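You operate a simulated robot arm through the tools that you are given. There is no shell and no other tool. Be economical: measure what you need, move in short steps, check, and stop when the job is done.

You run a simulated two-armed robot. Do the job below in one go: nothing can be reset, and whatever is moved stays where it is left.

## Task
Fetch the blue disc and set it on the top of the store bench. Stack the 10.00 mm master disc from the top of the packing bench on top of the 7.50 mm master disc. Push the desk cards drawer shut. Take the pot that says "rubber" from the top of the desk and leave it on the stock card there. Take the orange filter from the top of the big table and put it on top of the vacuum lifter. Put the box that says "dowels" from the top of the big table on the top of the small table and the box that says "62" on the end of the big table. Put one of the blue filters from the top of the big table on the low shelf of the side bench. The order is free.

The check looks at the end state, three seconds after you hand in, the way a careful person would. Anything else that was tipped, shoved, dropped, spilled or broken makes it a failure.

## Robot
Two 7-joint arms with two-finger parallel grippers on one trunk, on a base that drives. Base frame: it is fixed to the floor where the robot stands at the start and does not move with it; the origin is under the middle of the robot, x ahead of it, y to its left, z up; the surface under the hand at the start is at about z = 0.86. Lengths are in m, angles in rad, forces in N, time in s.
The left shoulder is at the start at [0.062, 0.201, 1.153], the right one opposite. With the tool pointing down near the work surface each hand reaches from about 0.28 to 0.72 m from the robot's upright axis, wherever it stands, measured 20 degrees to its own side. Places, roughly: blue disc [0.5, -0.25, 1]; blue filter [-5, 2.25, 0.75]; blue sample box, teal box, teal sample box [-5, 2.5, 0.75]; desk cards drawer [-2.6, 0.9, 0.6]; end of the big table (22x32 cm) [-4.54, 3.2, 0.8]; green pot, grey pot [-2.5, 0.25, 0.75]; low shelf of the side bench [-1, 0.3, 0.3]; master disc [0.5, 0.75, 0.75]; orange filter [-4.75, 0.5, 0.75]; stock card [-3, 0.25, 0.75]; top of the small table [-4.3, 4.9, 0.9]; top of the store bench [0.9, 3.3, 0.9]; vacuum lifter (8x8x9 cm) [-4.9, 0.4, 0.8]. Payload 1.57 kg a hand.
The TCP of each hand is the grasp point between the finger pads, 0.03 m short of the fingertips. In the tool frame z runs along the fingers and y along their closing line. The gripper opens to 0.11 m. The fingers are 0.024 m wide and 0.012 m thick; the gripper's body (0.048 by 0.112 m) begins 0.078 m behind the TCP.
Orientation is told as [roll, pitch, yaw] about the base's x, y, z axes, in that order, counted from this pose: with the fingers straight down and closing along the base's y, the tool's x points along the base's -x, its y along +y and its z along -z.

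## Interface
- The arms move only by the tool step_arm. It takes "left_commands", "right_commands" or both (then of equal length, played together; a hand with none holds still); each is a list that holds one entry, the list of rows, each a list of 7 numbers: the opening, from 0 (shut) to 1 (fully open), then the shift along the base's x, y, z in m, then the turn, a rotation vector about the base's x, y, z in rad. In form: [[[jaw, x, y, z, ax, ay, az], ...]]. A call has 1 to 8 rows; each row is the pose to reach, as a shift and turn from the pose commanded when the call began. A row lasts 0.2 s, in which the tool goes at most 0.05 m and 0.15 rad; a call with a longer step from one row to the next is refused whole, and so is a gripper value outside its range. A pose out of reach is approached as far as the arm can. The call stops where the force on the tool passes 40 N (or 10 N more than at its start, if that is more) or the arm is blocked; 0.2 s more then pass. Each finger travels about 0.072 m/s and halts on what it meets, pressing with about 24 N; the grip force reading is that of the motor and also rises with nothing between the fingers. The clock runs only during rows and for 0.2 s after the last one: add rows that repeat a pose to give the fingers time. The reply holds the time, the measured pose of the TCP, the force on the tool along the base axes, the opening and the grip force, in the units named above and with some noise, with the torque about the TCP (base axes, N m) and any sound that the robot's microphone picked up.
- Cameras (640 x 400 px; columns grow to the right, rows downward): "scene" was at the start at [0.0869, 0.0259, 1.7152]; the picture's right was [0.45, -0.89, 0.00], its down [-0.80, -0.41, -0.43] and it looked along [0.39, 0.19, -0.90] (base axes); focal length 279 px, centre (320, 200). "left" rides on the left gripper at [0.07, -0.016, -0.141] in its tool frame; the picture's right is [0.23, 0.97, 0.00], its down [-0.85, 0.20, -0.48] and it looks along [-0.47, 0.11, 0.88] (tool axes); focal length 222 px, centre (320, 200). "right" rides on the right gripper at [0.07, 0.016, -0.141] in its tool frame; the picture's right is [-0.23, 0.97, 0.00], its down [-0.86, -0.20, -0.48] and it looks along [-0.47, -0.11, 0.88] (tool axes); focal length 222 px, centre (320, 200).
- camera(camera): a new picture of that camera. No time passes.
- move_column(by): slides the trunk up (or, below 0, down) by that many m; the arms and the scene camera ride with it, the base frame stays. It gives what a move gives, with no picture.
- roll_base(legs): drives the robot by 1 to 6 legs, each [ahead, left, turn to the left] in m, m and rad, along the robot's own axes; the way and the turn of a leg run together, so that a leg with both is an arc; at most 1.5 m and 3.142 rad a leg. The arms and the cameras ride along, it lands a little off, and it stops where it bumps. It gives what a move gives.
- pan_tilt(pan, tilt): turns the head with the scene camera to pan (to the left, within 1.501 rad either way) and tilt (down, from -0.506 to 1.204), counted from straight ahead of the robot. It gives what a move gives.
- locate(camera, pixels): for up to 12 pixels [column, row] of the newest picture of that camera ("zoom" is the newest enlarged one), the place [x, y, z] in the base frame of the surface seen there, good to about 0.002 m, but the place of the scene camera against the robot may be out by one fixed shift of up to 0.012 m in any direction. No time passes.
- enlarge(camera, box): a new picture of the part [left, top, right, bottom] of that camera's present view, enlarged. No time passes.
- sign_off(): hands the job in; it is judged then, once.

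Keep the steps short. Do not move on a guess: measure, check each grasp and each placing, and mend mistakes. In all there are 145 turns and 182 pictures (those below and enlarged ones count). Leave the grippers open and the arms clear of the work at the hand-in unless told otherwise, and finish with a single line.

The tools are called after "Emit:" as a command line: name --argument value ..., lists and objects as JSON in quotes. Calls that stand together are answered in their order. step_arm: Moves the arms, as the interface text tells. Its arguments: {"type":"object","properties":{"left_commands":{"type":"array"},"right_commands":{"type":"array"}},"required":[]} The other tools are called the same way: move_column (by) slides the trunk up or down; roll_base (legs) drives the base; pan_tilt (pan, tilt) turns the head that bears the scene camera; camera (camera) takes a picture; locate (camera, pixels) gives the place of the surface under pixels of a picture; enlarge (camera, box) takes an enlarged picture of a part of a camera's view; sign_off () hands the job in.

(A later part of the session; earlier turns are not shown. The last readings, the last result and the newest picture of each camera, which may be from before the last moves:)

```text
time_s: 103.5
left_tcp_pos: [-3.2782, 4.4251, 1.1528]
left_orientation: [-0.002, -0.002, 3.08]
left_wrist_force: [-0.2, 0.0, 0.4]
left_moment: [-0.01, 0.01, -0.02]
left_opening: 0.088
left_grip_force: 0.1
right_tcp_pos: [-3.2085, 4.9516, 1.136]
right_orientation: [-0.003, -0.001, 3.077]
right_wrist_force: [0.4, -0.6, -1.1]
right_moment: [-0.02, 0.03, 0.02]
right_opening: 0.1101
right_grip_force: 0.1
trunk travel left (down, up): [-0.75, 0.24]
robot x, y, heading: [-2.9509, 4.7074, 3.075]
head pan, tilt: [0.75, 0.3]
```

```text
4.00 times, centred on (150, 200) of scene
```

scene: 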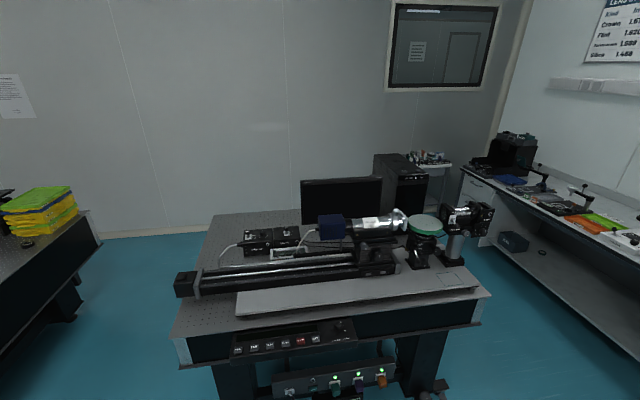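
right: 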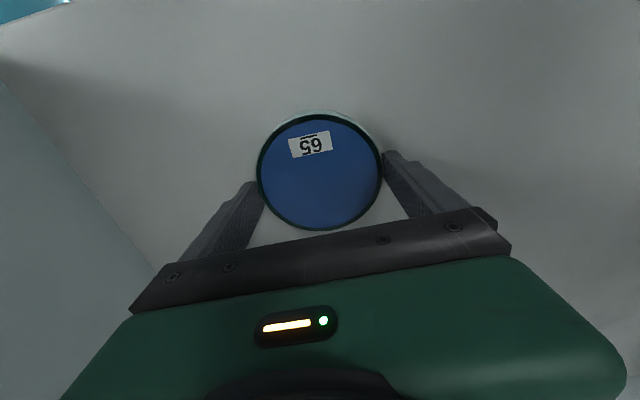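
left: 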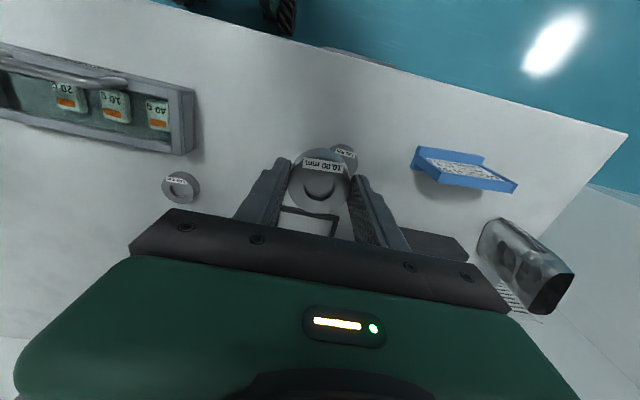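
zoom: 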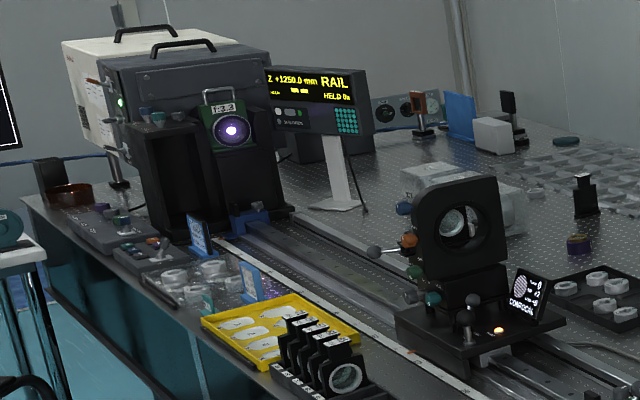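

Table spans x -3.92..-5.13; items near x=-5 are reached from the west aisle (1 m wide). I'll raise the trunk for clearance, drive into the gap between tables at y≈3.8, and check there.

Emit:
move_column --by 0.2

Emit:
roll_base --legs '[[0, 0.9, 0.06], [1.0, 0, 0]]'

Emit:
pan_tilt --pan 0.6 --tilt 0.75

Emit:
camera --camera "scene"

```text
time_s: 105.7
left_tcp_pos: [-3.2793, 4.4255, 1.3526]
left_orientation: [-0.002, -0.001, 3.081]
left_wrist_force: [-0.1, 0.3, 0.7]
left_moment: [-0.01, -0.01, 0.04]
left_opening: 0.088
left_grip_force: 0.0
right_tcp_pos: [-3.209, 4.9506, 1.3364]
right_orientation: [-0.002, -0.002, 3.076]
right_wrist_force: [0.1, -0.4, -0.7]
right_moment: [0.01, -0.03, -0.01]
right_opening: 0.1098
right_grip_force: 0.0
trunk travel left (down, up): [-0.95, 0.04]
robot x, y, heading: [-2.948, 4.7068, 3.075]
head pan, tilt: [0.75, 0.3]
```

```text
time_s: 115.3
left_tcp_pos: [-4.2815, 3.4854, 1.3539]
left_orientation: [-0.003, -0.003, 3.139]
left_wrist_force: [0.4, 0.7, -0.7]
left_moment: [0.01, 0.04, -0.02]
left_opening: 0.0881
left_grip_force: 0.1
right_tcp_pos: [-4.2436, 4.0136, 1.3369]
right_orientation: [0.0, -0.003, 3.136]
right_wrist_force: [-0.1, 0.1, -0.1]
right_moment: [-0.01, 0.02, 0.0]
right_opening: 0.11
right_grip_force: 0.1
trunk travel left (down, up): [-0.95, 0.04]
robot x, y, heading: [-3.9718, 3.7897, 3.139]
head pan, tilt: [0.75, 0.3]
```

```text
time_s: 116.2
left_tcp_pos: [-4.2829, 3.4853, 1.3524]
left_orientation: [-0.003, -0.003, 3.138]
left_wrist_force: [-0.3, -0.9, 0.1]
left_moment: [-0.01, 0.01, -0.01]
left_opening: 0.0881
left_grip_force: 0.1
right_tcp_pos: [-4.2446, 4.0136, 1.3363]
right_orientation: [-0.002, 0.001, 3.137]
right_wrist_force: [-0.1, 0.1, 0.0]
right_moment: [0.0, -0.01, 0.04]
right_opening: 0.11
right_grip_force: 0.0
trunk travel left (down, up): [-0.95, 0.04]
robot x, y, heading: [-3.9699, 3.7885, 3.139]
head pan, tilt: [0.6, 0.75]
```

```text
122 pictures are left
```

scene: 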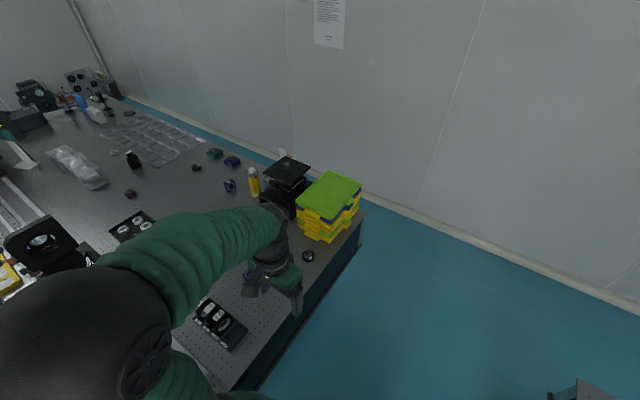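

West aisle is clear. Drive to x≈-4.95, turn to face +x, back to x≈-5.6, strafe right to y≈2.5.

Emit:
roll_base --legs '[[0.98, 0, 0], [0, 0, -3.139]]'

Emit:
pan_tilt --pan -1.3 --tilt 0.6

Emit:
camera --camera "scene"

```text
time_s: 128.5
left_tcp_pos: [-4.6521, 4.1054, 1.3518]
left_orientation: [-0.002, -0.001, 0.039]
left_wrist_force: [-0.5, 0.0, 0.1]
left_moment: [-0.01, -0.02, 0.01]
left_opening: 0.0881
left_grip_force: 0.1
right_tcp_pos: [-4.6698, 3.5757, 1.3368]
right_orientation: [-0.002, -0.001, 0.036]
right_wrist_force: [-0.6, -1.0, 0.4]
right_moment: [-0.02, -0.02, 0.0]
right_opening: 0.11
right_grip_force: 0.1
trunk travel left (down, up): [-0.95, 0.04]
robot x, y, heading: [-4.9523, 3.7898, 0.034]
head pan, tilt: [0.6, 0.75]
```

```text
time_s: 130.4
left_tcp_pos: [-4.6531, 4.1066, 1.3528]
left_orientation: [-0.002, -0.001, 0.041]
left_wrist_force: [0.0, 1.5, -0.1]
left_moment: [0.0, 0.0, 0.02]
left_opening: 0.0879
left_grip_force: 0.1
right_tcp_pos: [-4.6696, 3.5763, 1.337]
right_orientation: [-0.002, 0.0, 0.037]
right_wrist_force: [0.9, 0.0, 0.6]
right_moment: [0.0, 0.0, 0.02]
right_opening: 0.1101
right_grip_force: 0.0
trunk travel left (down, up): [-0.95, 0.04]
robot x, y, heading: [-4.9554, 3.7897, 0.035]
head pan, tilt: [-1.3, 0.6]
```

```text
121 pictures are left
```

scene: 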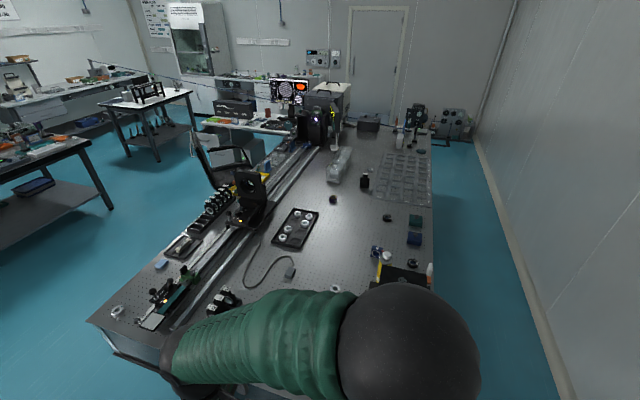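

Emit:
roll_base --legs '[[-0.66, -0.02, -0.037], [0, -1.35, 0]]'

Emit:
pan_tilt --pan 0 --tilt 0.8

Emit:
camera --camera "scene"

```text
time_s: 140.3
left_tcp_pos: [-5.2977, 2.7472, 1.3517]
left_orientation: [-0.003, -0.001, 0.021]
left_wrist_force: [0.1, 0.2, -0.6]
left_moment: [-0.02, -0.01, 0.02]
left_opening: 0.0877
left_grip_force: 0.1
right_tcp_pos: [-5.3231, 2.2184, 1.3359]
right_orientation: [-0.004, 0.0, 0.018]
right_wrist_force: [0.1, -0.4, 0.8]
right_moment: [-0.01, -0.02, -0.03]
right_opening: 0.11
right_grip_force: 0.0
trunk travel left (down, up): [-0.95, 0.04]
robot x, y, heading: [-5.603, 2.4373, 0.019]
head pan, tilt: [-1.3, 0.6]
```

```text
time_s: 141.8
left_tcp_pos: [-5.2967, 2.7464, 1.3525]
left_orientation: [-0.003, -0.001, 0.022]
left_wrist_force: [0.6, 0.2, -0.6]
left_moment: [0.01, 0.01, 0.0]
left_opening: 0.0882
left_grip_force: 0.1
right_tcp_pos: [-5.3236, 2.2165, 1.3369]
right_orientation: [-0.003, 0.001, 0.016]
right_wrist_force: [-0.4, -0.2, -0.2]
right_moment: [0.05, -0.03, -0.01]
right_opening: 0.1098
right_grip_force: 0.1
trunk travel left (down, up): [-0.95, 0.04]
robot x, y, heading: [-5.6068, 2.4361, 0.018]
head pan, tilt: [0.0, 0.799]
```

```text
120 pictures are left
```

scene: 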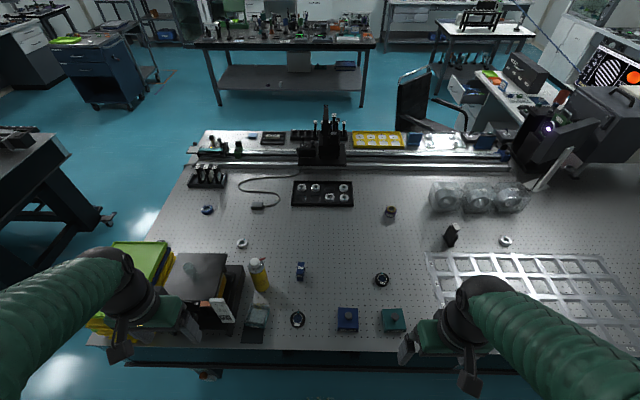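

Now I'll zoom on the boxes and filters close to me.

Emit:
enlarge --camera "scene" --box '[270, 240, 430, 340]'

Emit:
locate --camera "zoom" --pixels '[[308, 310], [310, 280], [270, 330], [350, 330], [310, 370], [490, 325], [490, 285], [110, 318], [450, 165], [125, 130], [200, 60], [330, 130]]'

Emit:
enlarge --camera "scene" --box '[180, 150, 420, 300]'

```text
4.00 times, centred on (350, 290) of scene
```

zoom: 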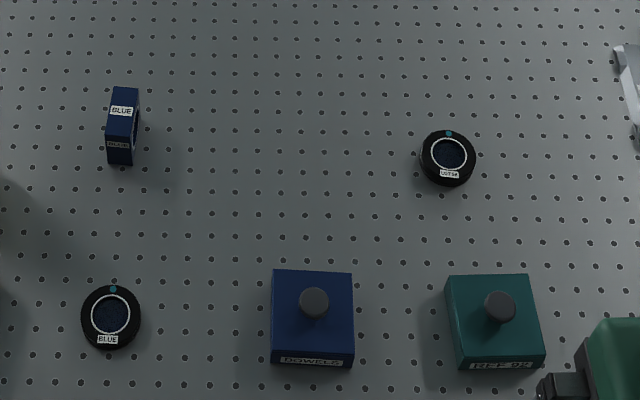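

```text
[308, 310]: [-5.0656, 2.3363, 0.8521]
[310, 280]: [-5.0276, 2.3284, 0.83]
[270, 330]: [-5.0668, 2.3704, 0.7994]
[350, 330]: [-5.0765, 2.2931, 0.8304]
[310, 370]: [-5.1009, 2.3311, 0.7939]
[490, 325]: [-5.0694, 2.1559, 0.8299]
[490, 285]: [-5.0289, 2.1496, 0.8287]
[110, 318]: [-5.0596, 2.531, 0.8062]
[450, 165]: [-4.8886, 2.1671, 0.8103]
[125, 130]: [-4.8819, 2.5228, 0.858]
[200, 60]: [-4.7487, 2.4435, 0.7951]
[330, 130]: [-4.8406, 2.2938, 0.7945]
```

```text
2.67 times, centred on (300, 225) of scene
```

zoom: 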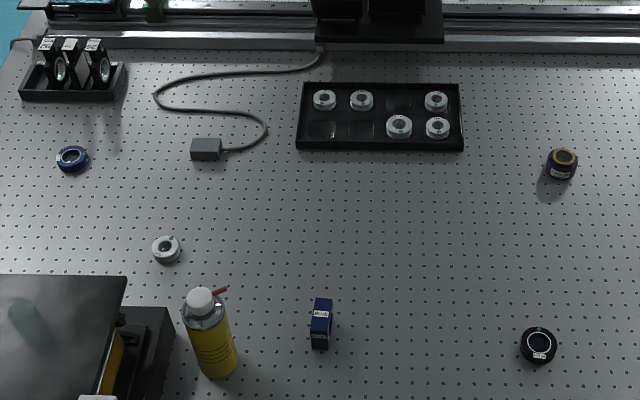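

Emit:
enlarge --camera "scene" --box '[330, 300, 410, 335]'

Emit:
enlarge --camera "scene" --box '[366, 262, 398, 297]'

Emit:
enlarge --camera "scene" --box '[282, 255, 318, 335]'

Emit:
enlarge --camera "scene" --box '[160, 250, 290, 345]'

```text
8.00 times, centred on (370, 318) of scene
```

zoom: 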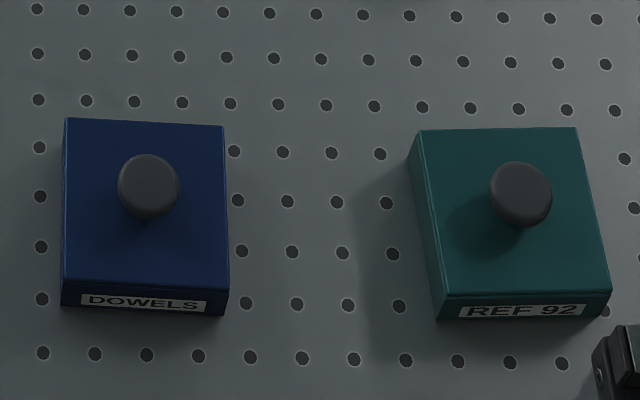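

```text
11.43 times, centred on (382, 280) of scene
```

zoom: 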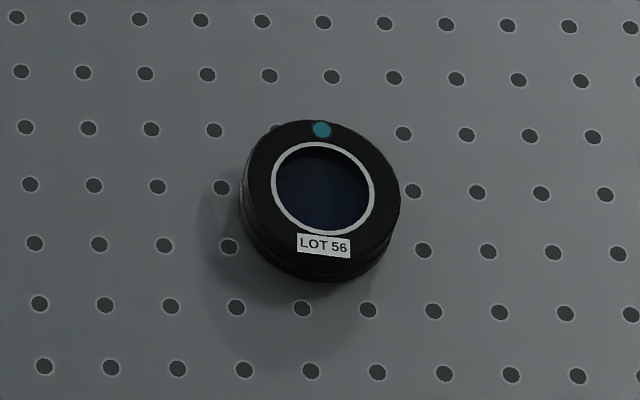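

```text
5.00 times, centred on (300, 295) of scene
```

zoom: 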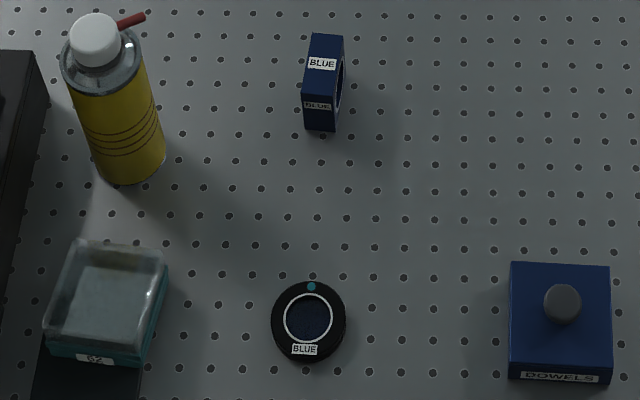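

```text
4.21 times, centred on (225, 298) of scene
```

zoom: 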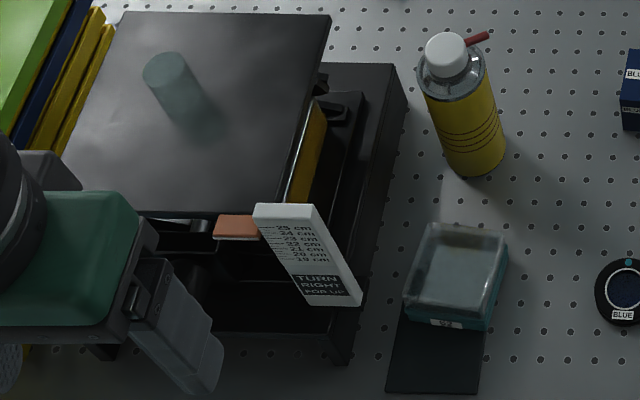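

The blue box says DOWELS, and a teal glass-topped box seems to say 62. There is a ring labelled BLUE. I'll lower the trunk and check the teal box's label.

Emit:
move_column --by -0.22

Emit:
camera --camera "scene"

Emit:
camera --camera "left"

Emit:
camera --camera "right"

```text
time_s: 144.1
left_tcp_pos: [-5.2985, 2.7469, 1.1324]
left_orientation: [-0.003, -0.002, 0.022]
left_wrist_force: [-0.1, -0.1, 0.4]
left_moment: [0.03, 0.02, 0.01]
left_opening: 0.0881
left_grip_force: 0.0
right_tcp_pos: [-5.325, 2.2157, 1.1167]
right_orientation: [-0.002, 0.0, 0.017]
right_wrist_force: [-0.4, 0.6, 0.1]
right_moment: [0.02, -0.01, 0.02]
right_opening: 0.1101
right_grip_force: 0.1
trunk travel left (down, up): [-0.73, 0.26]
robot x, y, heading: [-5.6041, 2.4383, 0.014]
head pan, tilt: [0.0, 0.799]
```

```text
113 pictures are left
```

scene: 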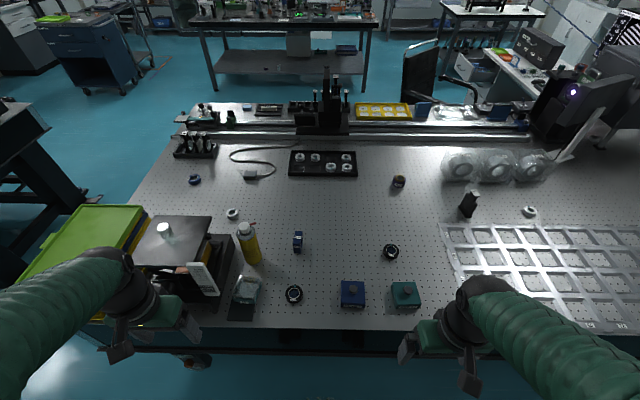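

```text
112 pictures are left
```

left: 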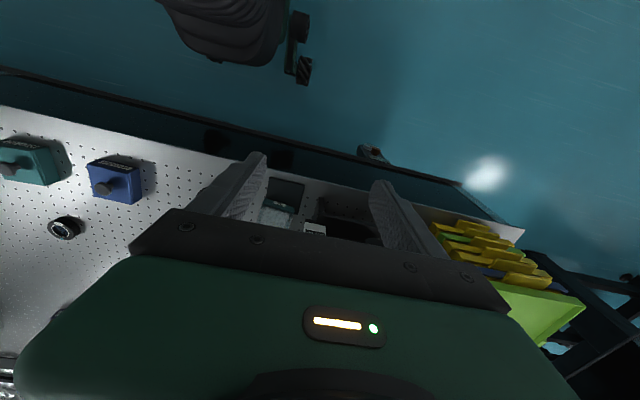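

```text
111 pictures are left
```

right: 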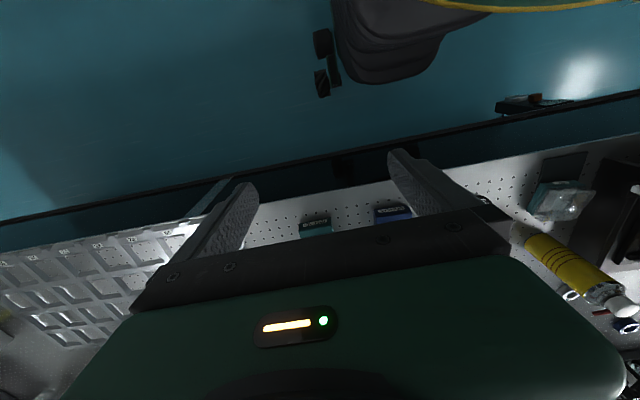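

Emit:
enlarge --camera "scene" --box '[205, 255, 285, 325]'

Emit:
locate --camera "zoom" --pixels '[[300, 150], [315, 180], [290, 265], [270, 245], [350, 255], [260, 330], [250, 160], [390, 150], [320, 100], [150, 200], [320, 290]]'

Emit:
enlarge --camera "right" --box '[500, 150, 640, 240]'

```text
5.71 times, centred on (245, 290) of scene
```

zoom: 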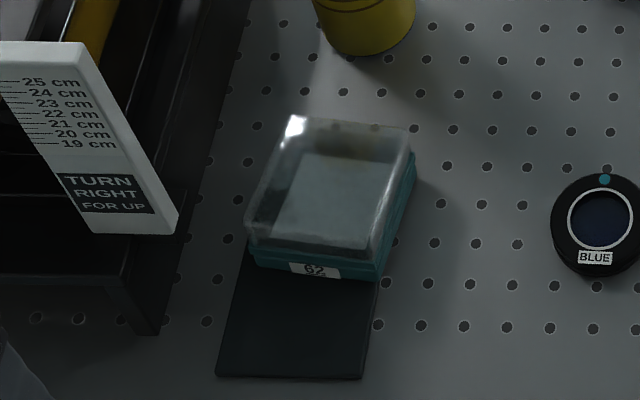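

```text
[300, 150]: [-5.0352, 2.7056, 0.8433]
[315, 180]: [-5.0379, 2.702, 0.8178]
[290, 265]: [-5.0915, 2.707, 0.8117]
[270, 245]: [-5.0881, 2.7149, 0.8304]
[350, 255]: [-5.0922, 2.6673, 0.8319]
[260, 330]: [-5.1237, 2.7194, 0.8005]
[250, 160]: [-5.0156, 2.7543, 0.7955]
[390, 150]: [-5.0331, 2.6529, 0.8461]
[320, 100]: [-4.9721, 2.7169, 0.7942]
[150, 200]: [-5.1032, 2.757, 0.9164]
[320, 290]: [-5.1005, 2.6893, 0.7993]
```

```text
4.44 times, centred on (570, 195) of right
```

zoom: 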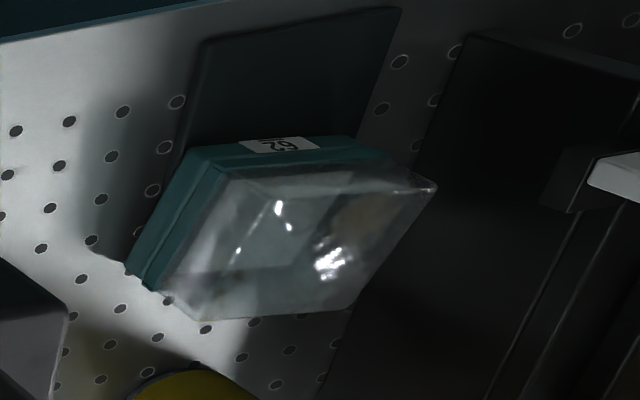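

Confirmed: the teal box reads 62. I'll bring the left hand above it and the right hand above the DOWELS box for close looks.

Emit:
step_arm --left_commands '[[[1, 0.03, -0.01, 0, 0, 0, 0], [1, 0.06, -0.02, 0, 0, 0, 0], [1, 0.09, -0.03, -0.01, 0, 0, 0], [1, 0.12, -0.04, -0.02, 0, 0, 0], [1, 0.15, -0.05, -0.025, 0, 0, 0], [1, 0.17, -0.06, -0.03, 0, 0, 0]]]' --right_commands '[[[1, 0.03, 0.02, 0, 0, 0, 0], [1, 0.065, 0.04, 0, 0, 0, 0], [1, 0.1, 0.065, -0.01, 0, 0, 0], [1, 0.135, 0.09, -0.02, 0, 0, 0], [1, 0.17, 0.11, -0.025, 0, 0, 0], [1, 0.2, 0.13, -0.03, 0, 0, 0]]]'

Emit:
camera --camera "left"

Emit:
camera --camera "right"

```text
time_s: 145.5
left_tcp_pos: [-5.1272, 2.6875, 1.1]
left_orientation: [-0.004, -0.002, 0.021]
left_wrist_force: [1.1, 0.3, 0.0]
left_moment: [0.0, 0.04, -0.01]
left_opening: 0.1097
left_grip_force: 0.0
right_tcp_pos: [-5.1206, 2.3482, 1.0824]
right_orientation: [-0.004, 0.001, 0.018]
right_wrist_force: [0.1, 0.4, 0.5]
right_moment: [-0.01, -0.02, 0.0]
right_opening: 0.11
right_grip_force: 0.0
trunk travel left (down, up): [-0.73, 0.26]
robot x, y, heading: [-5.6067, 2.4385, 0.018]
head pan, tilt: [0.0, 0.799]
```

```text
108 pictures are left
```

left: 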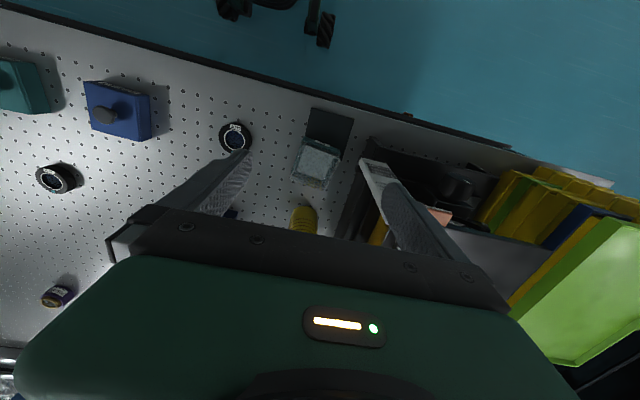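

```text
107 pictures are left
```

right: 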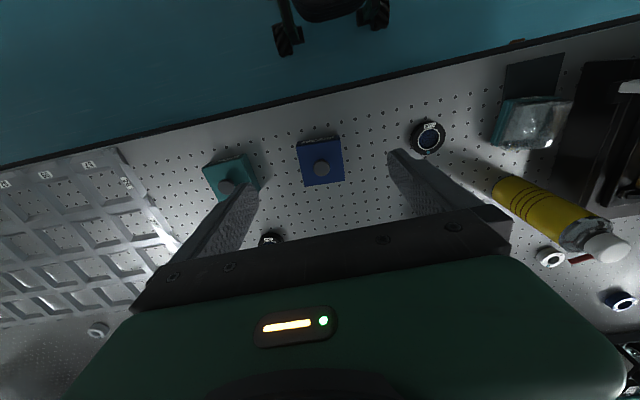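

Emit:
enlarge --camera "left" --box '[270, 90, 400, 240]'

Emit:
locate --camera "zoom" --pixels '[[265, 135], [365, 170], [235, 230], [335, 265], [300, 200], [300, 135], [345, 210], [235, 180], [290, 350], [470, 200], [420, 240], [300, 80]]'

Emit:
enlarge --camera "right" --box '[270, 110, 380, 210]'

Emit:
locate --camera "zoom" --pixels '[[160, 195], [390, 160], [190, 405], [420, 370], [300, 330], [300, 180], [200, 140], [350, 130]]'

```text
2.67 times, centred on (335, 165) of left
```

zoom: 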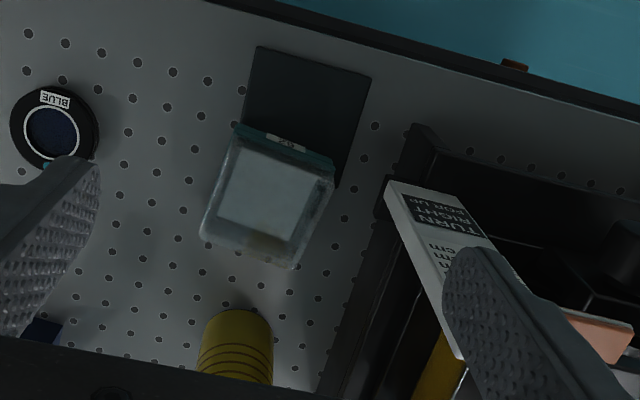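

```text
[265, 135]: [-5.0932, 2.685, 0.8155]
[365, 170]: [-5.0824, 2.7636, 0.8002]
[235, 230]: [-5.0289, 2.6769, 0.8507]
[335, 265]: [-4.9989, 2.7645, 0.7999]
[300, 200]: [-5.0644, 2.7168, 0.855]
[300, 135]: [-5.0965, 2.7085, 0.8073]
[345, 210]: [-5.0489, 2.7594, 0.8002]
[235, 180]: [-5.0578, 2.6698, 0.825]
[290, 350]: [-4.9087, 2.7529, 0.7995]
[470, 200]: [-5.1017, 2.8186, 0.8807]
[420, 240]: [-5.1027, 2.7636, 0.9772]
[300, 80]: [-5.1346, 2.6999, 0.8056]
```

```text
4.00 times, centred on (325, 160) of right
```

zoom: 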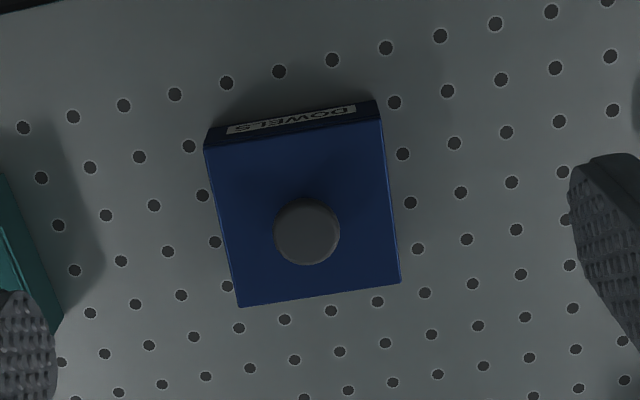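

```text
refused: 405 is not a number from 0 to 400
```

Emit:
enlarge --camera "left" --box '[305, 125, 350, 195]'

Emit:
locate --camera "zoom" --pixels '[[225, 70], [400, 135], [150, 240], [320, 310], [225, 85], [395, 150], [170, 240], [310, 300], [280, 190], [360, 230], [205, 110], [190, 160]]'

Emit:
enlarge --camera "right" --box '[270, 110, 380, 210]'

Emit:
locate --camera "zoom" --pixels '[[212, 150], [376, 125], [242, 300], [395, 280], [300, 230], [300, 160], [230, 225], [385, 200], [310, 285]]'

```text
5.71 times, centred on (328, 160) of left
```

zoom: 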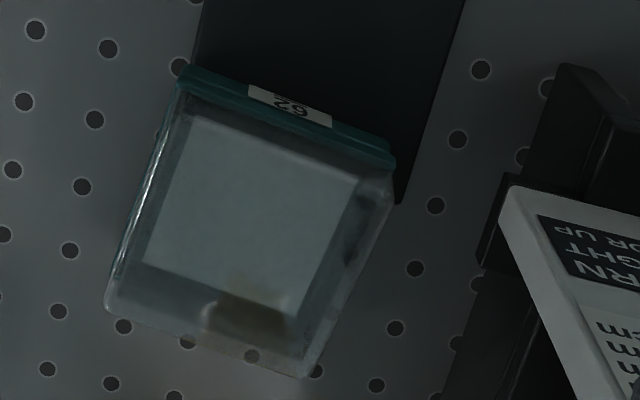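

```text
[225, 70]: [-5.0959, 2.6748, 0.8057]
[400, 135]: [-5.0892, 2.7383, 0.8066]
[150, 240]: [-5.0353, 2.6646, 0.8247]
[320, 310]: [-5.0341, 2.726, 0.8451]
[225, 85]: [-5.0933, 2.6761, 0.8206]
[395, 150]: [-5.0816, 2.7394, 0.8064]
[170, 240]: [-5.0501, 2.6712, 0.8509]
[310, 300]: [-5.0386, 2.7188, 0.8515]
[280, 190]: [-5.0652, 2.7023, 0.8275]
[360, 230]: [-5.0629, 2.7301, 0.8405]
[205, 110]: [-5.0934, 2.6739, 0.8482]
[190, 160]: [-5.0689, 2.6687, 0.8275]
```

```text
4.00 times, centred on (325, 160) of right
```

zoom: 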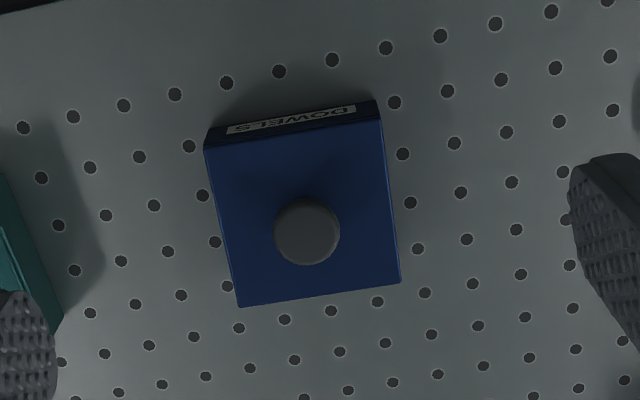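

```text
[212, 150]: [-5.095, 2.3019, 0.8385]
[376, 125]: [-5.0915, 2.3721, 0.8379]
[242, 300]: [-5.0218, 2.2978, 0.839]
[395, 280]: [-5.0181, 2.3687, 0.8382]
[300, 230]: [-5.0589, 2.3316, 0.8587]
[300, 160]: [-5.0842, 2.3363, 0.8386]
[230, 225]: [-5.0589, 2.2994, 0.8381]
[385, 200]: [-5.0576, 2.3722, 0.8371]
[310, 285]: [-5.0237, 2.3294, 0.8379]
```

DOWELS box: centre (-5.057, 2.335), about 75 mm square, yaw -0.053, top 0.838. Box 62: centre about (-5.06, 2.701), yaw about -0.08. I'll grip 62 along x, because the jack stands close on its north side. The left hand will turn +90° and the right hand will descend.

Emit:
step_arm --left_commands '[[[1, 0.02, 0.005, 0, 0, 0, 0.147], [1, 0.04, 0.01, 0, 0, 0, 0.294], [1, 0.067, 0.0135, 0, 0, 0, 0.441], [1, 0.067, 0.0135, 0, 0, 0, 0.588], [1, 0.067, 0.0135, 0, 0, 0, 0.735], [1, 0.067, 0.0135, 0, 0, 0, 0.882], [1, 0.067, 0.0135, 0, 0, 0, 1.029], [1, 0.067, 0.0135, 0, 0, 0, 1.176]]]' --right_commands '[[[1, 0.02, -0.005, -0.02, 0, 0, -0.02], [1, 0.045, -0.01, -0.05, 0, 0, -0.05], [1, 0.0636, -0.013, -0.085, 0, 0, -0.071], [1, 0.0636, -0.013, -0.12, 0, 0, -0.071], [1, 0.0636, -0.013, -0.15, 0, 0, -0.071], [1, 0.0636, -0.013, -0.18, 0, 0, -0.071], [1, 0.0636, -0.013, -0.2, 0, 0, -0.071], [1, 0.0636, -0.013, -0.2, 0, 0, -0.071]]]'

Emit:
camera --camera "right"

Emit:
camera --camera "scene"

```text
time_s: 147.3
left_tcp_pos: [-5.0598, 2.6994, 1.1009]
left_orientation: [-0.002, -0.002, 1.2]
left_wrist_force: [0.1, -0.5, 0.5]
left_moment: [0.03, 0.0, 0.02]
left_opening: 0.1102
left_grip_force: 0.1
right_tcp_pos: [-5.0617, 2.332, 0.8875]
right_orientation: [-0.002, -0.002, -0.054]
right_wrist_force: [0.2, 0.8, 0.0]
right_moment: [0.01, 0.0, -0.01]
right_opening: 0.1103
right_grip_force: 0.1
trunk travel left (down, up): [-0.73, 0.26]
robot x, y, heading: [-5.6038, 2.4353, 0.023]
head pan, tilt: [0.0, 0.799]
```

```text
102 pictures are left
```

right: 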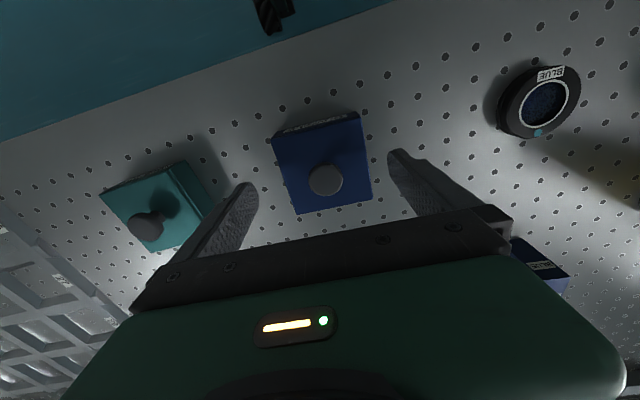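

```text
101 pictures are left
```

scene: 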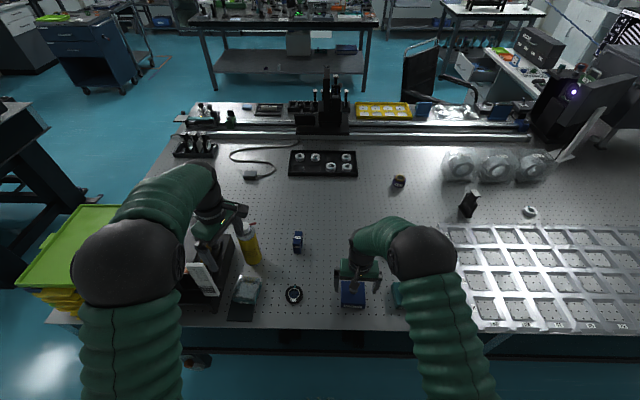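

Emit:
step_arm --left_commands '[[[1, 0, 0, 0, 0, 0, 0.147], [1, 0, 0.001, 0, 0, 0, 0.294], [1, 0, 0.001, -0.04, 0, 0, 0.294], [1, 0, 0.001, -0.08, 0, 0, 0.294], [1, 0, 0.001, -0.12, 0, 0, 0.294], [1, 0, 0.001, -0.16, 0, 0, 0.294], [1, 0, 0.001, -0.18, 0, 0, 0.294], [1, 0, 0.001, -0.18, 0, 0, 0.294]]]' --right_commands '[[[1, 0.004, 0.002, -0.02, 0, 0, 0], [1, 0.004, 0.002, -0.04, 0, 0, 0], [1, 0.004, 0.002, -0.0525, 0, 0, 0], [1, 0.004, 0.002, -0.0525, 0, 0, 0], [0.4, 0.004, 0.002, -0.0525, 0, 0, 0], [0.4, 0.004, 0.002, -0.0525, 0, 0, 0], [0.4, 0.004, 0.002, -0.0525, 0, 0, 0], [0.4, 0.004, 0.002, -0.0525, 0, 0, 0]]]'

Emit:
camera --camera "left"

Emit:
camera --camera "right"

```text
time_s: 149.1
left_tcp_pos: [-5.0619, 2.6994, 0.9206]
left_orientation: [-0.002, -0.002, 1.491]
left_wrist_force: [0.0, 0.5, -0.6]
left_moment: [0.0, 0.01, 0.0]
left_opening: 0.1101
left_grip_force: 0.0
right_tcp_pos: [-5.0575, 2.3354, 0.8354]
right_orientation: [0.0, 0.0, -0.054]
right_wrist_force: [-0.5, 0.7, -0.3]
right_moment: [0.09, -0.08, 0.03]
right_opening: 0.0795
right_grip_force: 24.3
trunk travel left (down, up): [-0.73, 0.26]
robot x, y, heading: [-5.6068, 2.4373, 0.016]
head pan, tilt: [0.0, 0.799]
heard: snap
```

```text
100 pictures are left
```

left: 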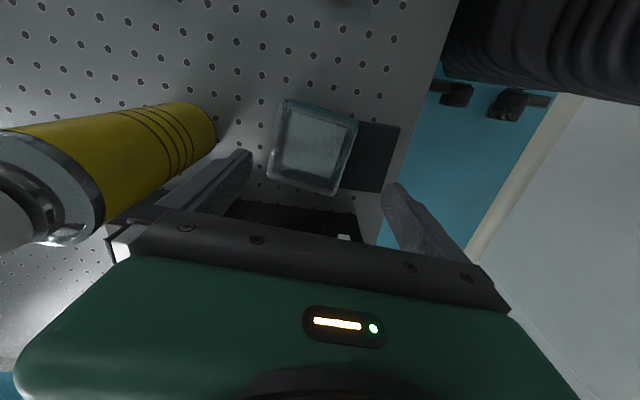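

```text
99 pictures are left
```

right: 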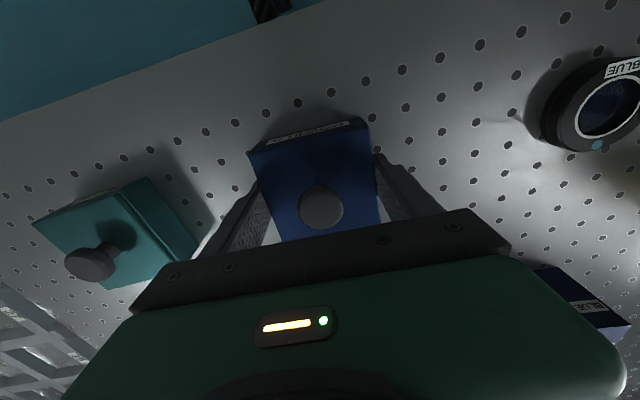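

I heard a snap while the right hand gripped DOWELS. Inspect it closely.

Emit:
enlarge --camera "right" --box '[230, 100, 400, 250]'

Emit:
enlarge --camera "scene" --box '[320, 260, 400, 320]'

Emit:
enlarge --camera "left" --box '[200, 80, 420, 250]'

```text
2.67 times, centred on (315, 175) of right
```

zoom: 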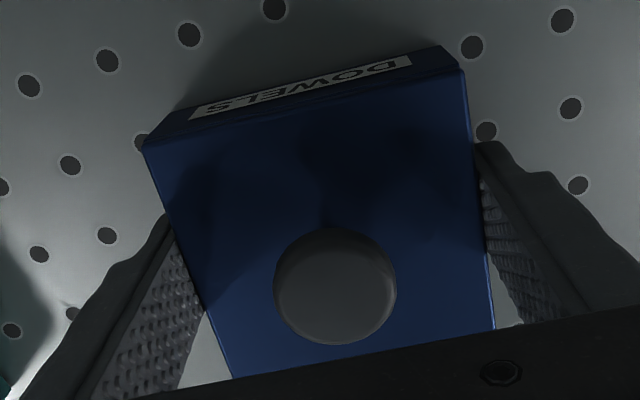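

```text
6.67 times, centred on (360, 290) of scene
```

zoom: 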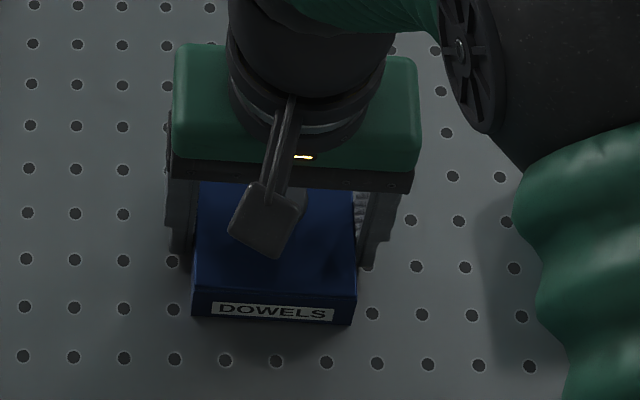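

```text
2.35 times, centred on (310, 165) of left
```

zoom: 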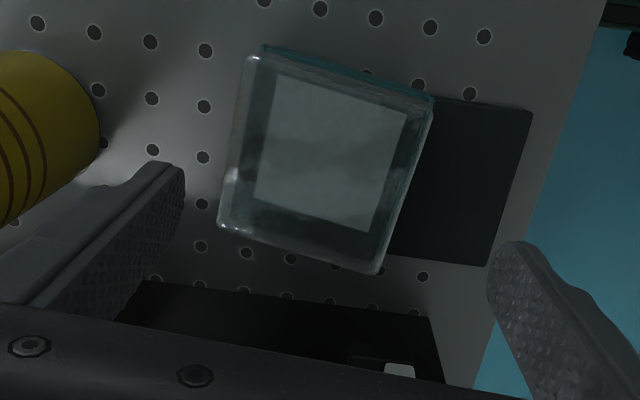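

No damage visible; probably the lid clicking. Now measure box 62 from the left hand.

Emit:
locate --camera "zoom" --pixels '[[265, 46], [434, 98], [225, 222], [375, 268], [250, 75], [425, 115], [238, 215], [370, 258], [350, 75], [300, 240], [240, 140], [410, 190]]'

Emit:
step_arm --right_commands '[[[0.4, 0, 0, 0.003, 0, 0, 0], [0.4, 0, 0, 0.008, 0, 0, 0], [0.4, 0, 0, 0.015, 0, 0, 0], [0.4, 0, 0, 0.025, 0, 0, 0], [0.4, 0, 0, 0.03, 0, 0, 0]]]'

Emit:
enlarge --camera "scene" --box '[320, 240, 400, 310]'

```text
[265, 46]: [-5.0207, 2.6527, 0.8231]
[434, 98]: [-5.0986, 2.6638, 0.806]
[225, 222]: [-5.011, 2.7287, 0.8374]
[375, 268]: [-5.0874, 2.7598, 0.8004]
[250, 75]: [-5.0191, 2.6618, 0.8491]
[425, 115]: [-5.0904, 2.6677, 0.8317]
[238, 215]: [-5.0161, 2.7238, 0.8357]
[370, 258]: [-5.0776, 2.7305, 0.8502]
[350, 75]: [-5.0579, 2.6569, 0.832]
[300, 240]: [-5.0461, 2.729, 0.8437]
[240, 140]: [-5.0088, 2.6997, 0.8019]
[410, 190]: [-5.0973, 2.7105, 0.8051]
```

```text
time_s: 150.3
left_tcp_pos: [-5.0602, 2.7002, 0.9211]
left_orientation: [0.0, -0.002, 1.491]
left_wrist_force: [0.2, 0.1, 0.2]
left_moment: [0.0, -0.04, -0.02]
left_opening: 0.1098
left_grip_force: 0.2
right_tcp_pos: [-5.0576, 2.3359, 0.865]
right_orientation: [-0.002, -0.001, -0.054]
right_wrist_force: [0.6, -0.5, -2.1]
right_moment: [0.03, 0.02, -0.02]
right_opening: 0.08
right_grip_force: 24.1
trunk travel left (down, up): [-0.73, 0.26]
robot x, y, heading: [-5.6086, 2.4374, 0.019]
head pan, tilt: [0.0, 0.799]
```

```text
5.71 times, centred on (360, 275) of scene
```

zoom: 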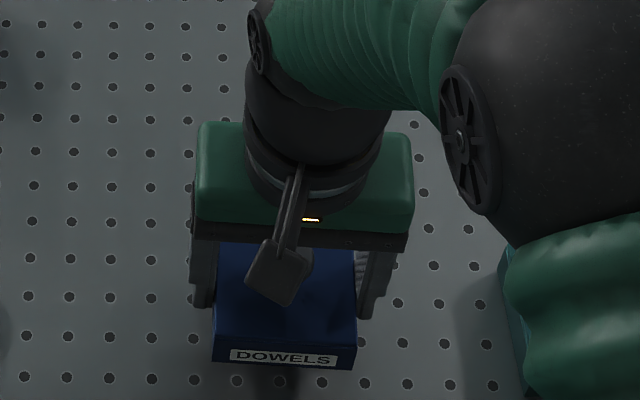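

DOWELS lifts whole. Now the left hand descends onto 62 and grips its base.

Emit:
step_arm --left_commands '[[[1, 0.003, -0.003, -0.03, 0, 0, 0], [1, 0.003, -0.003, -0.06, 0, 0, 0], [1, 0.003, -0.003, -0.075, 0, 0, 0], [1, 0.003, -0.003, -0.082, 0, 0, 0], [0.5, 0.003, -0.003, -0.082, 0, 0, 0], [0.5, 0.003, -0.003, -0.082, 0, 0, 0], [0.5, 0.003, -0.003, -0.082, 0, 0, 0], [0.5, 0.003, -0.003, -0.082, 0, 0, 0]]]'

Emit:
enlarge --camera "left" --box '[200, 80, 440, 250]'

```text
time_s: 152.1
left_tcp_pos: [-5.0578, 2.6975, 0.8397]
left_orientation: [0.002, -0.002, 1.493]
left_wrist_force: [2.4, 0.5, 2.4]
left_moment: [0.06, -0.04, -0.02]
left_opening: 0.0757
left_grip_force: 23.7
right_tcp_pos: [-5.0564, 2.3367, 0.8623]
right_orientation: [-0.004, 0.0, -0.054]
right_wrist_force: [-0.1, -0.6, -2.8]
right_moment: [0.02, -0.01, 0.01]
right_opening: 0.0798
right_grip_force: 23.8
trunk travel left (down, up): [-0.73, 0.26]
robot x, y, heading: [-5.6048, 2.4355, 0.014]
head pan, tilt: [0.0, 0.799]
```

```text
2.35 times, centred on (320, 165) of left
```

zoom: 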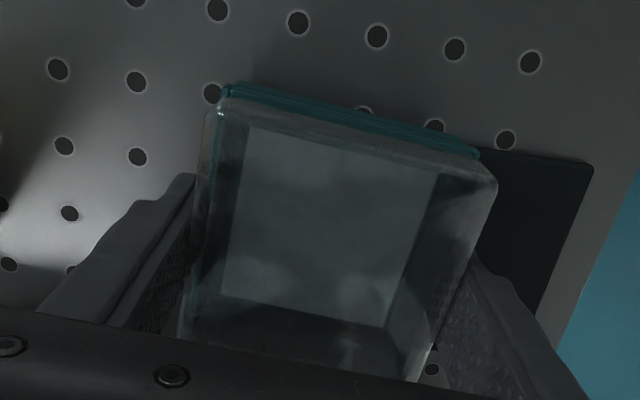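

Gripped at 0.0757. Gentle lift of 3 cm.

Emit:
step_arm --left_commands '[[[0.5, 0, 0, 0.002, 0, 0, 0], [0.5, 0, 0, 0.005, 0, 0, 0], [0.5, 0, 0, 0.01, 0, 0, 0], [0.5, 0, 0, 0.018, 0, 0, 0], [0.5, 0, 0, 0.028, 0, 0, 0], [0.5, 0, 0, 0.03, 0, 0, 0]]]'

Emit:
enlarge --camera "left" --box '[200, 80, 440, 250]'

Emit:
enlarge --camera "scene" --box '[190, 200, 310, 340]'

```text
time_s: 153.5
left_tcp_pos: [-5.0569, 2.6976, 0.8695]
left_orientation: [-0.001, -0.002, 1.49]
left_wrist_force: [-0.7, 0.8, -1.8]
left_moment: [0.0, -0.01, 0.03]
left_opening: 0.0757
left_grip_force: 23.9
right_tcp_pos: [-5.0555, 2.3363, 0.8617]
right_orientation: [-0.002, 0.0, -0.054]
right_wrist_force: [-0.1, -0.5, -3.6]
right_moment: [-0.02, -0.01, 0.0]
right_opening: 0.0797
right_grip_force: 24.0
trunk travel left (down, up): [-0.73, 0.26]
robot x, y, heading: [-5.6018, 2.4352, 0.017]
head pan, tilt: [0.0, 0.799]
```

```text
2.35 times, centred on (320, 165) of left
```

zoom: 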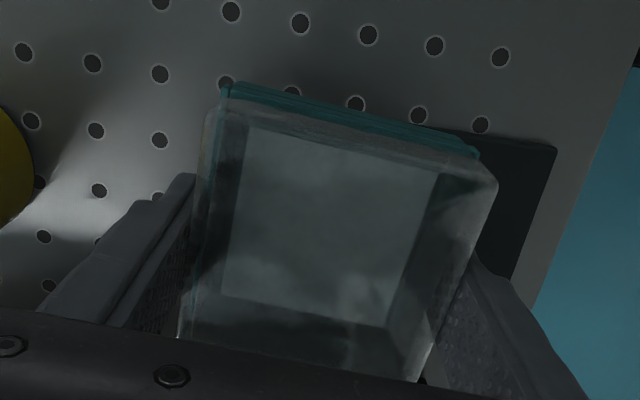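

```text
2.86 times, centred on (250, 270) of scene
```

zoom: 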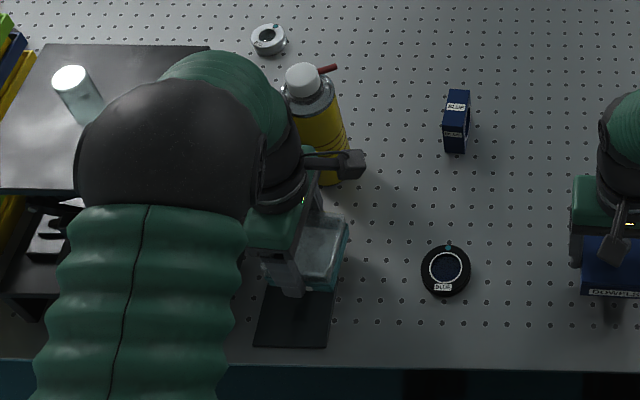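

Both boxes are held. I'll raise the trunk 0.2, then pull the hands back.

Emit:
move_column --by 0.22

Emit:
step_arm --left_commands '[[[0.5, -0.02, 0, 0.01, 0, 0, 0], [0.5, -0.05, 0.0, 0.03, 0, 0, 0], [0.5, -0.08, 0.0, 0.05, 0, 0, 0], [0.5, -0.11, 0.01, 0.07, 0, 0, 0], [0.5, -0.14, 0.02, 0.09, 0, 0, 0], [0.5, -0.17, 0.03, 0.1, 0, 0, 0], [0.5, -0.2, 0.04, 0.1, 0, 0, 0], [0.5, -0.22, 0.05, 0.1, 0, 0, 0]]]' --right_commands '[[[0.4, -0.02, 0, 0.01, 0, 0, 0], [0.4, -0.05, -0.01, 0.03, 0, 0, 0], [0.4, -0.08, -0.02, 0.05, 0, 0, 0], [0.4, -0.11, -0.03, 0.07, 0, 0, 0], [0.4, -0.14, -0.04, 0.09, 0, 0, 0], [0.4, -0.17, -0.05, 0.1, 0, 0, 0], [0.4, -0.2, -0.06, 0.1, 0, 0, 0], [0.4, -0.22, -0.06, 0.1, 0, 0, 0]]]'

Emit:
camera --camera "scene"

```text
time_s: 155.8
left_tcp_pos: [-5.0563, 2.6975, 1.0904]
left_orientation: [0.0, -0.002, 1.493]
left_wrist_force: [0.0, -0.9, -1.9]
left_moment: [-0.03, -0.02, 0.04]
left_opening: 0.0758
left_grip_force: 24.1
right_tcp_pos: [-5.0559, 2.3371, 1.0839]
right_orientation: [-0.001, 0.0, -0.052]
right_wrist_force: [-0.2, 0.5, -3.7]
right_moment: [0.02, 0.02, -0.03]
right_opening: 0.0798
right_grip_force: 24.0
trunk travel left (down, up): [-0.95, 0.04]
robot x, y, heading: [-5.6031, 2.4339, 0.019]
head pan, tilt: [0.0, 0.799]
```

```text
time_s: 157.7
left_tcp_pos: [-5.2796, 2.7488, 1.1904]
left_orientation: [-0.002, -0.001, 1.489]
left_wrist_force: [-0.5, -0.8, -2.2]
left_moment: [-0.01, 0.0, -0.03]
left_opening: 0.0758
left_grip_force: 23.8
right_tcp_pos: [-5.2765, 2.2777, 1.1832]
right_orientation: [-0.003, -0.002, -0.055]
right_wrist_force: [-0.3, -0.5, -2.9]
right_moment: [0.0, -0.02, -0.01]
right_opening: 0.0794
right_grip_force: 24.2
trunk travel left (down, up): [-0.95, 0.04]
robot x, y, heading: [-5.6028, 2.439, 0.019]
head pan, tilt: [0.0, 0.799]
```

```text
91 pictures are left
```

scene: 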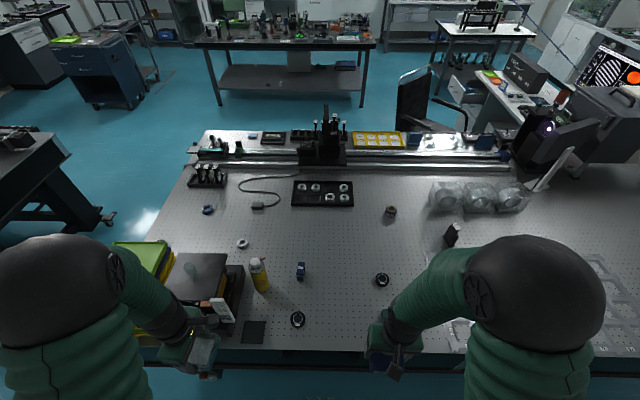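

Now drive north: strafe left 1.39, ahead 0.9, turn right to face the table's end.

Emit:
roll_base --legs '[[0, 1.39, -0.019], [0.9, 0, 0], [0, 0, -1.57]]'

Emit:
pan_tilt --pan 0.1 --tilt 1.0

Emit:
camera --camera "scene"

```text
time_s: 172.8
left_tcp_pos: [-4.3849, 3.5351, 1.1906]
left_orientation: [0.0, -0.001, -0.056]
left_wrist_force: [0.1, 0.2, -0.2]
left_moment: [-0.03, 0.01, 0.0]
left_opening: 0.0757
left_grip_force: 23.6
right_tcp_pos: [-4.8559, 3.5206, 1.1838]
right_orientation: [-0.005, 0.002, -1.598]
right_wrist_force: [-1.0, -0.3, -3.8]
right_moment: [0.01, 0.01, 0.01]
right_opening: 0.0792
right_grip_force: 23.9
trunk travel left (down, up): [-0.95, 0.04]
robot x, y, heading: [-4.7087, 3.8509, -1.529]
head pan, tilt: [0.0, 0.799]
```

```text
time_s: 173.5
left_tcp_pos: [-4.3854, 3.5352, 1.1911]
left_orientation: [-0.001, 0.001, -0.057]
left_wrist_force: [0.1, 0.2, -1.6]
left_moment: [-0.02, -0.01, 0.0]
left_opening: 0.0755
left_grip_force: 23.6
right_tcp_pos: [-4.8564, 3.5202, 1.1824]
right_orientation: [-0.001, -0.002, -1.598]
right_wrist_force: [-0.4, 0.5, -3.1]
right_moment: [-0.01, 0.01, 0.02]
right_opening: 0.0796
right_grip_force: 24.1
trunk travel left (down, up): [-0.95, 0.04]
robot x, y, heading: [-4.7076, 3.8512, -1.526]
head pan, tilt: [0.099, 1.0]
```

```text
90 pictures are left
```

scene: 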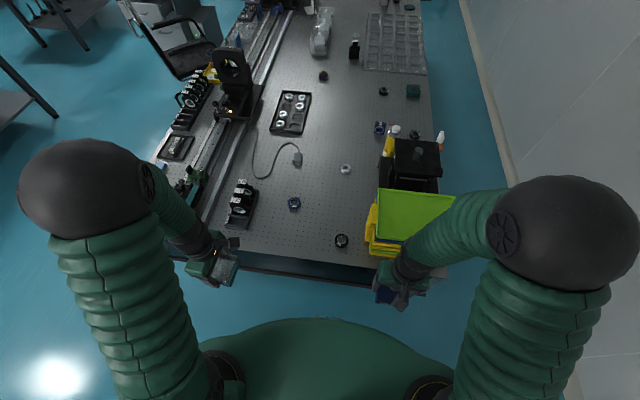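

Emit:
locate --camera "scene" --pixels '[[294, 203], [342, 240], [290, 235], [300, 258], [260, 252], [245, 215], [345, 168], [368, 240], [285, 225]]'

Emit:
enlarge --camera "scene" --box '[200, 180, 380, 290]'

```text
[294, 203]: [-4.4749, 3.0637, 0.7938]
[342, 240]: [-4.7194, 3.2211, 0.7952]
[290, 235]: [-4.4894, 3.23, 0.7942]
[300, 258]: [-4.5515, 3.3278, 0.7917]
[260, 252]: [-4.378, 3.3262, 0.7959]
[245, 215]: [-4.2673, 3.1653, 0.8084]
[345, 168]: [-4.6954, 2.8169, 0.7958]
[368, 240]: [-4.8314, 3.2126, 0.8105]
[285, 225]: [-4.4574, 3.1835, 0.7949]
```

```text
3.56 times, centred on (290, 235) of scene
```

zoom: 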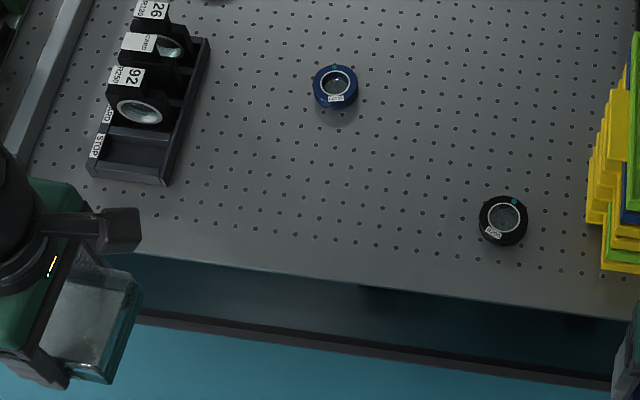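

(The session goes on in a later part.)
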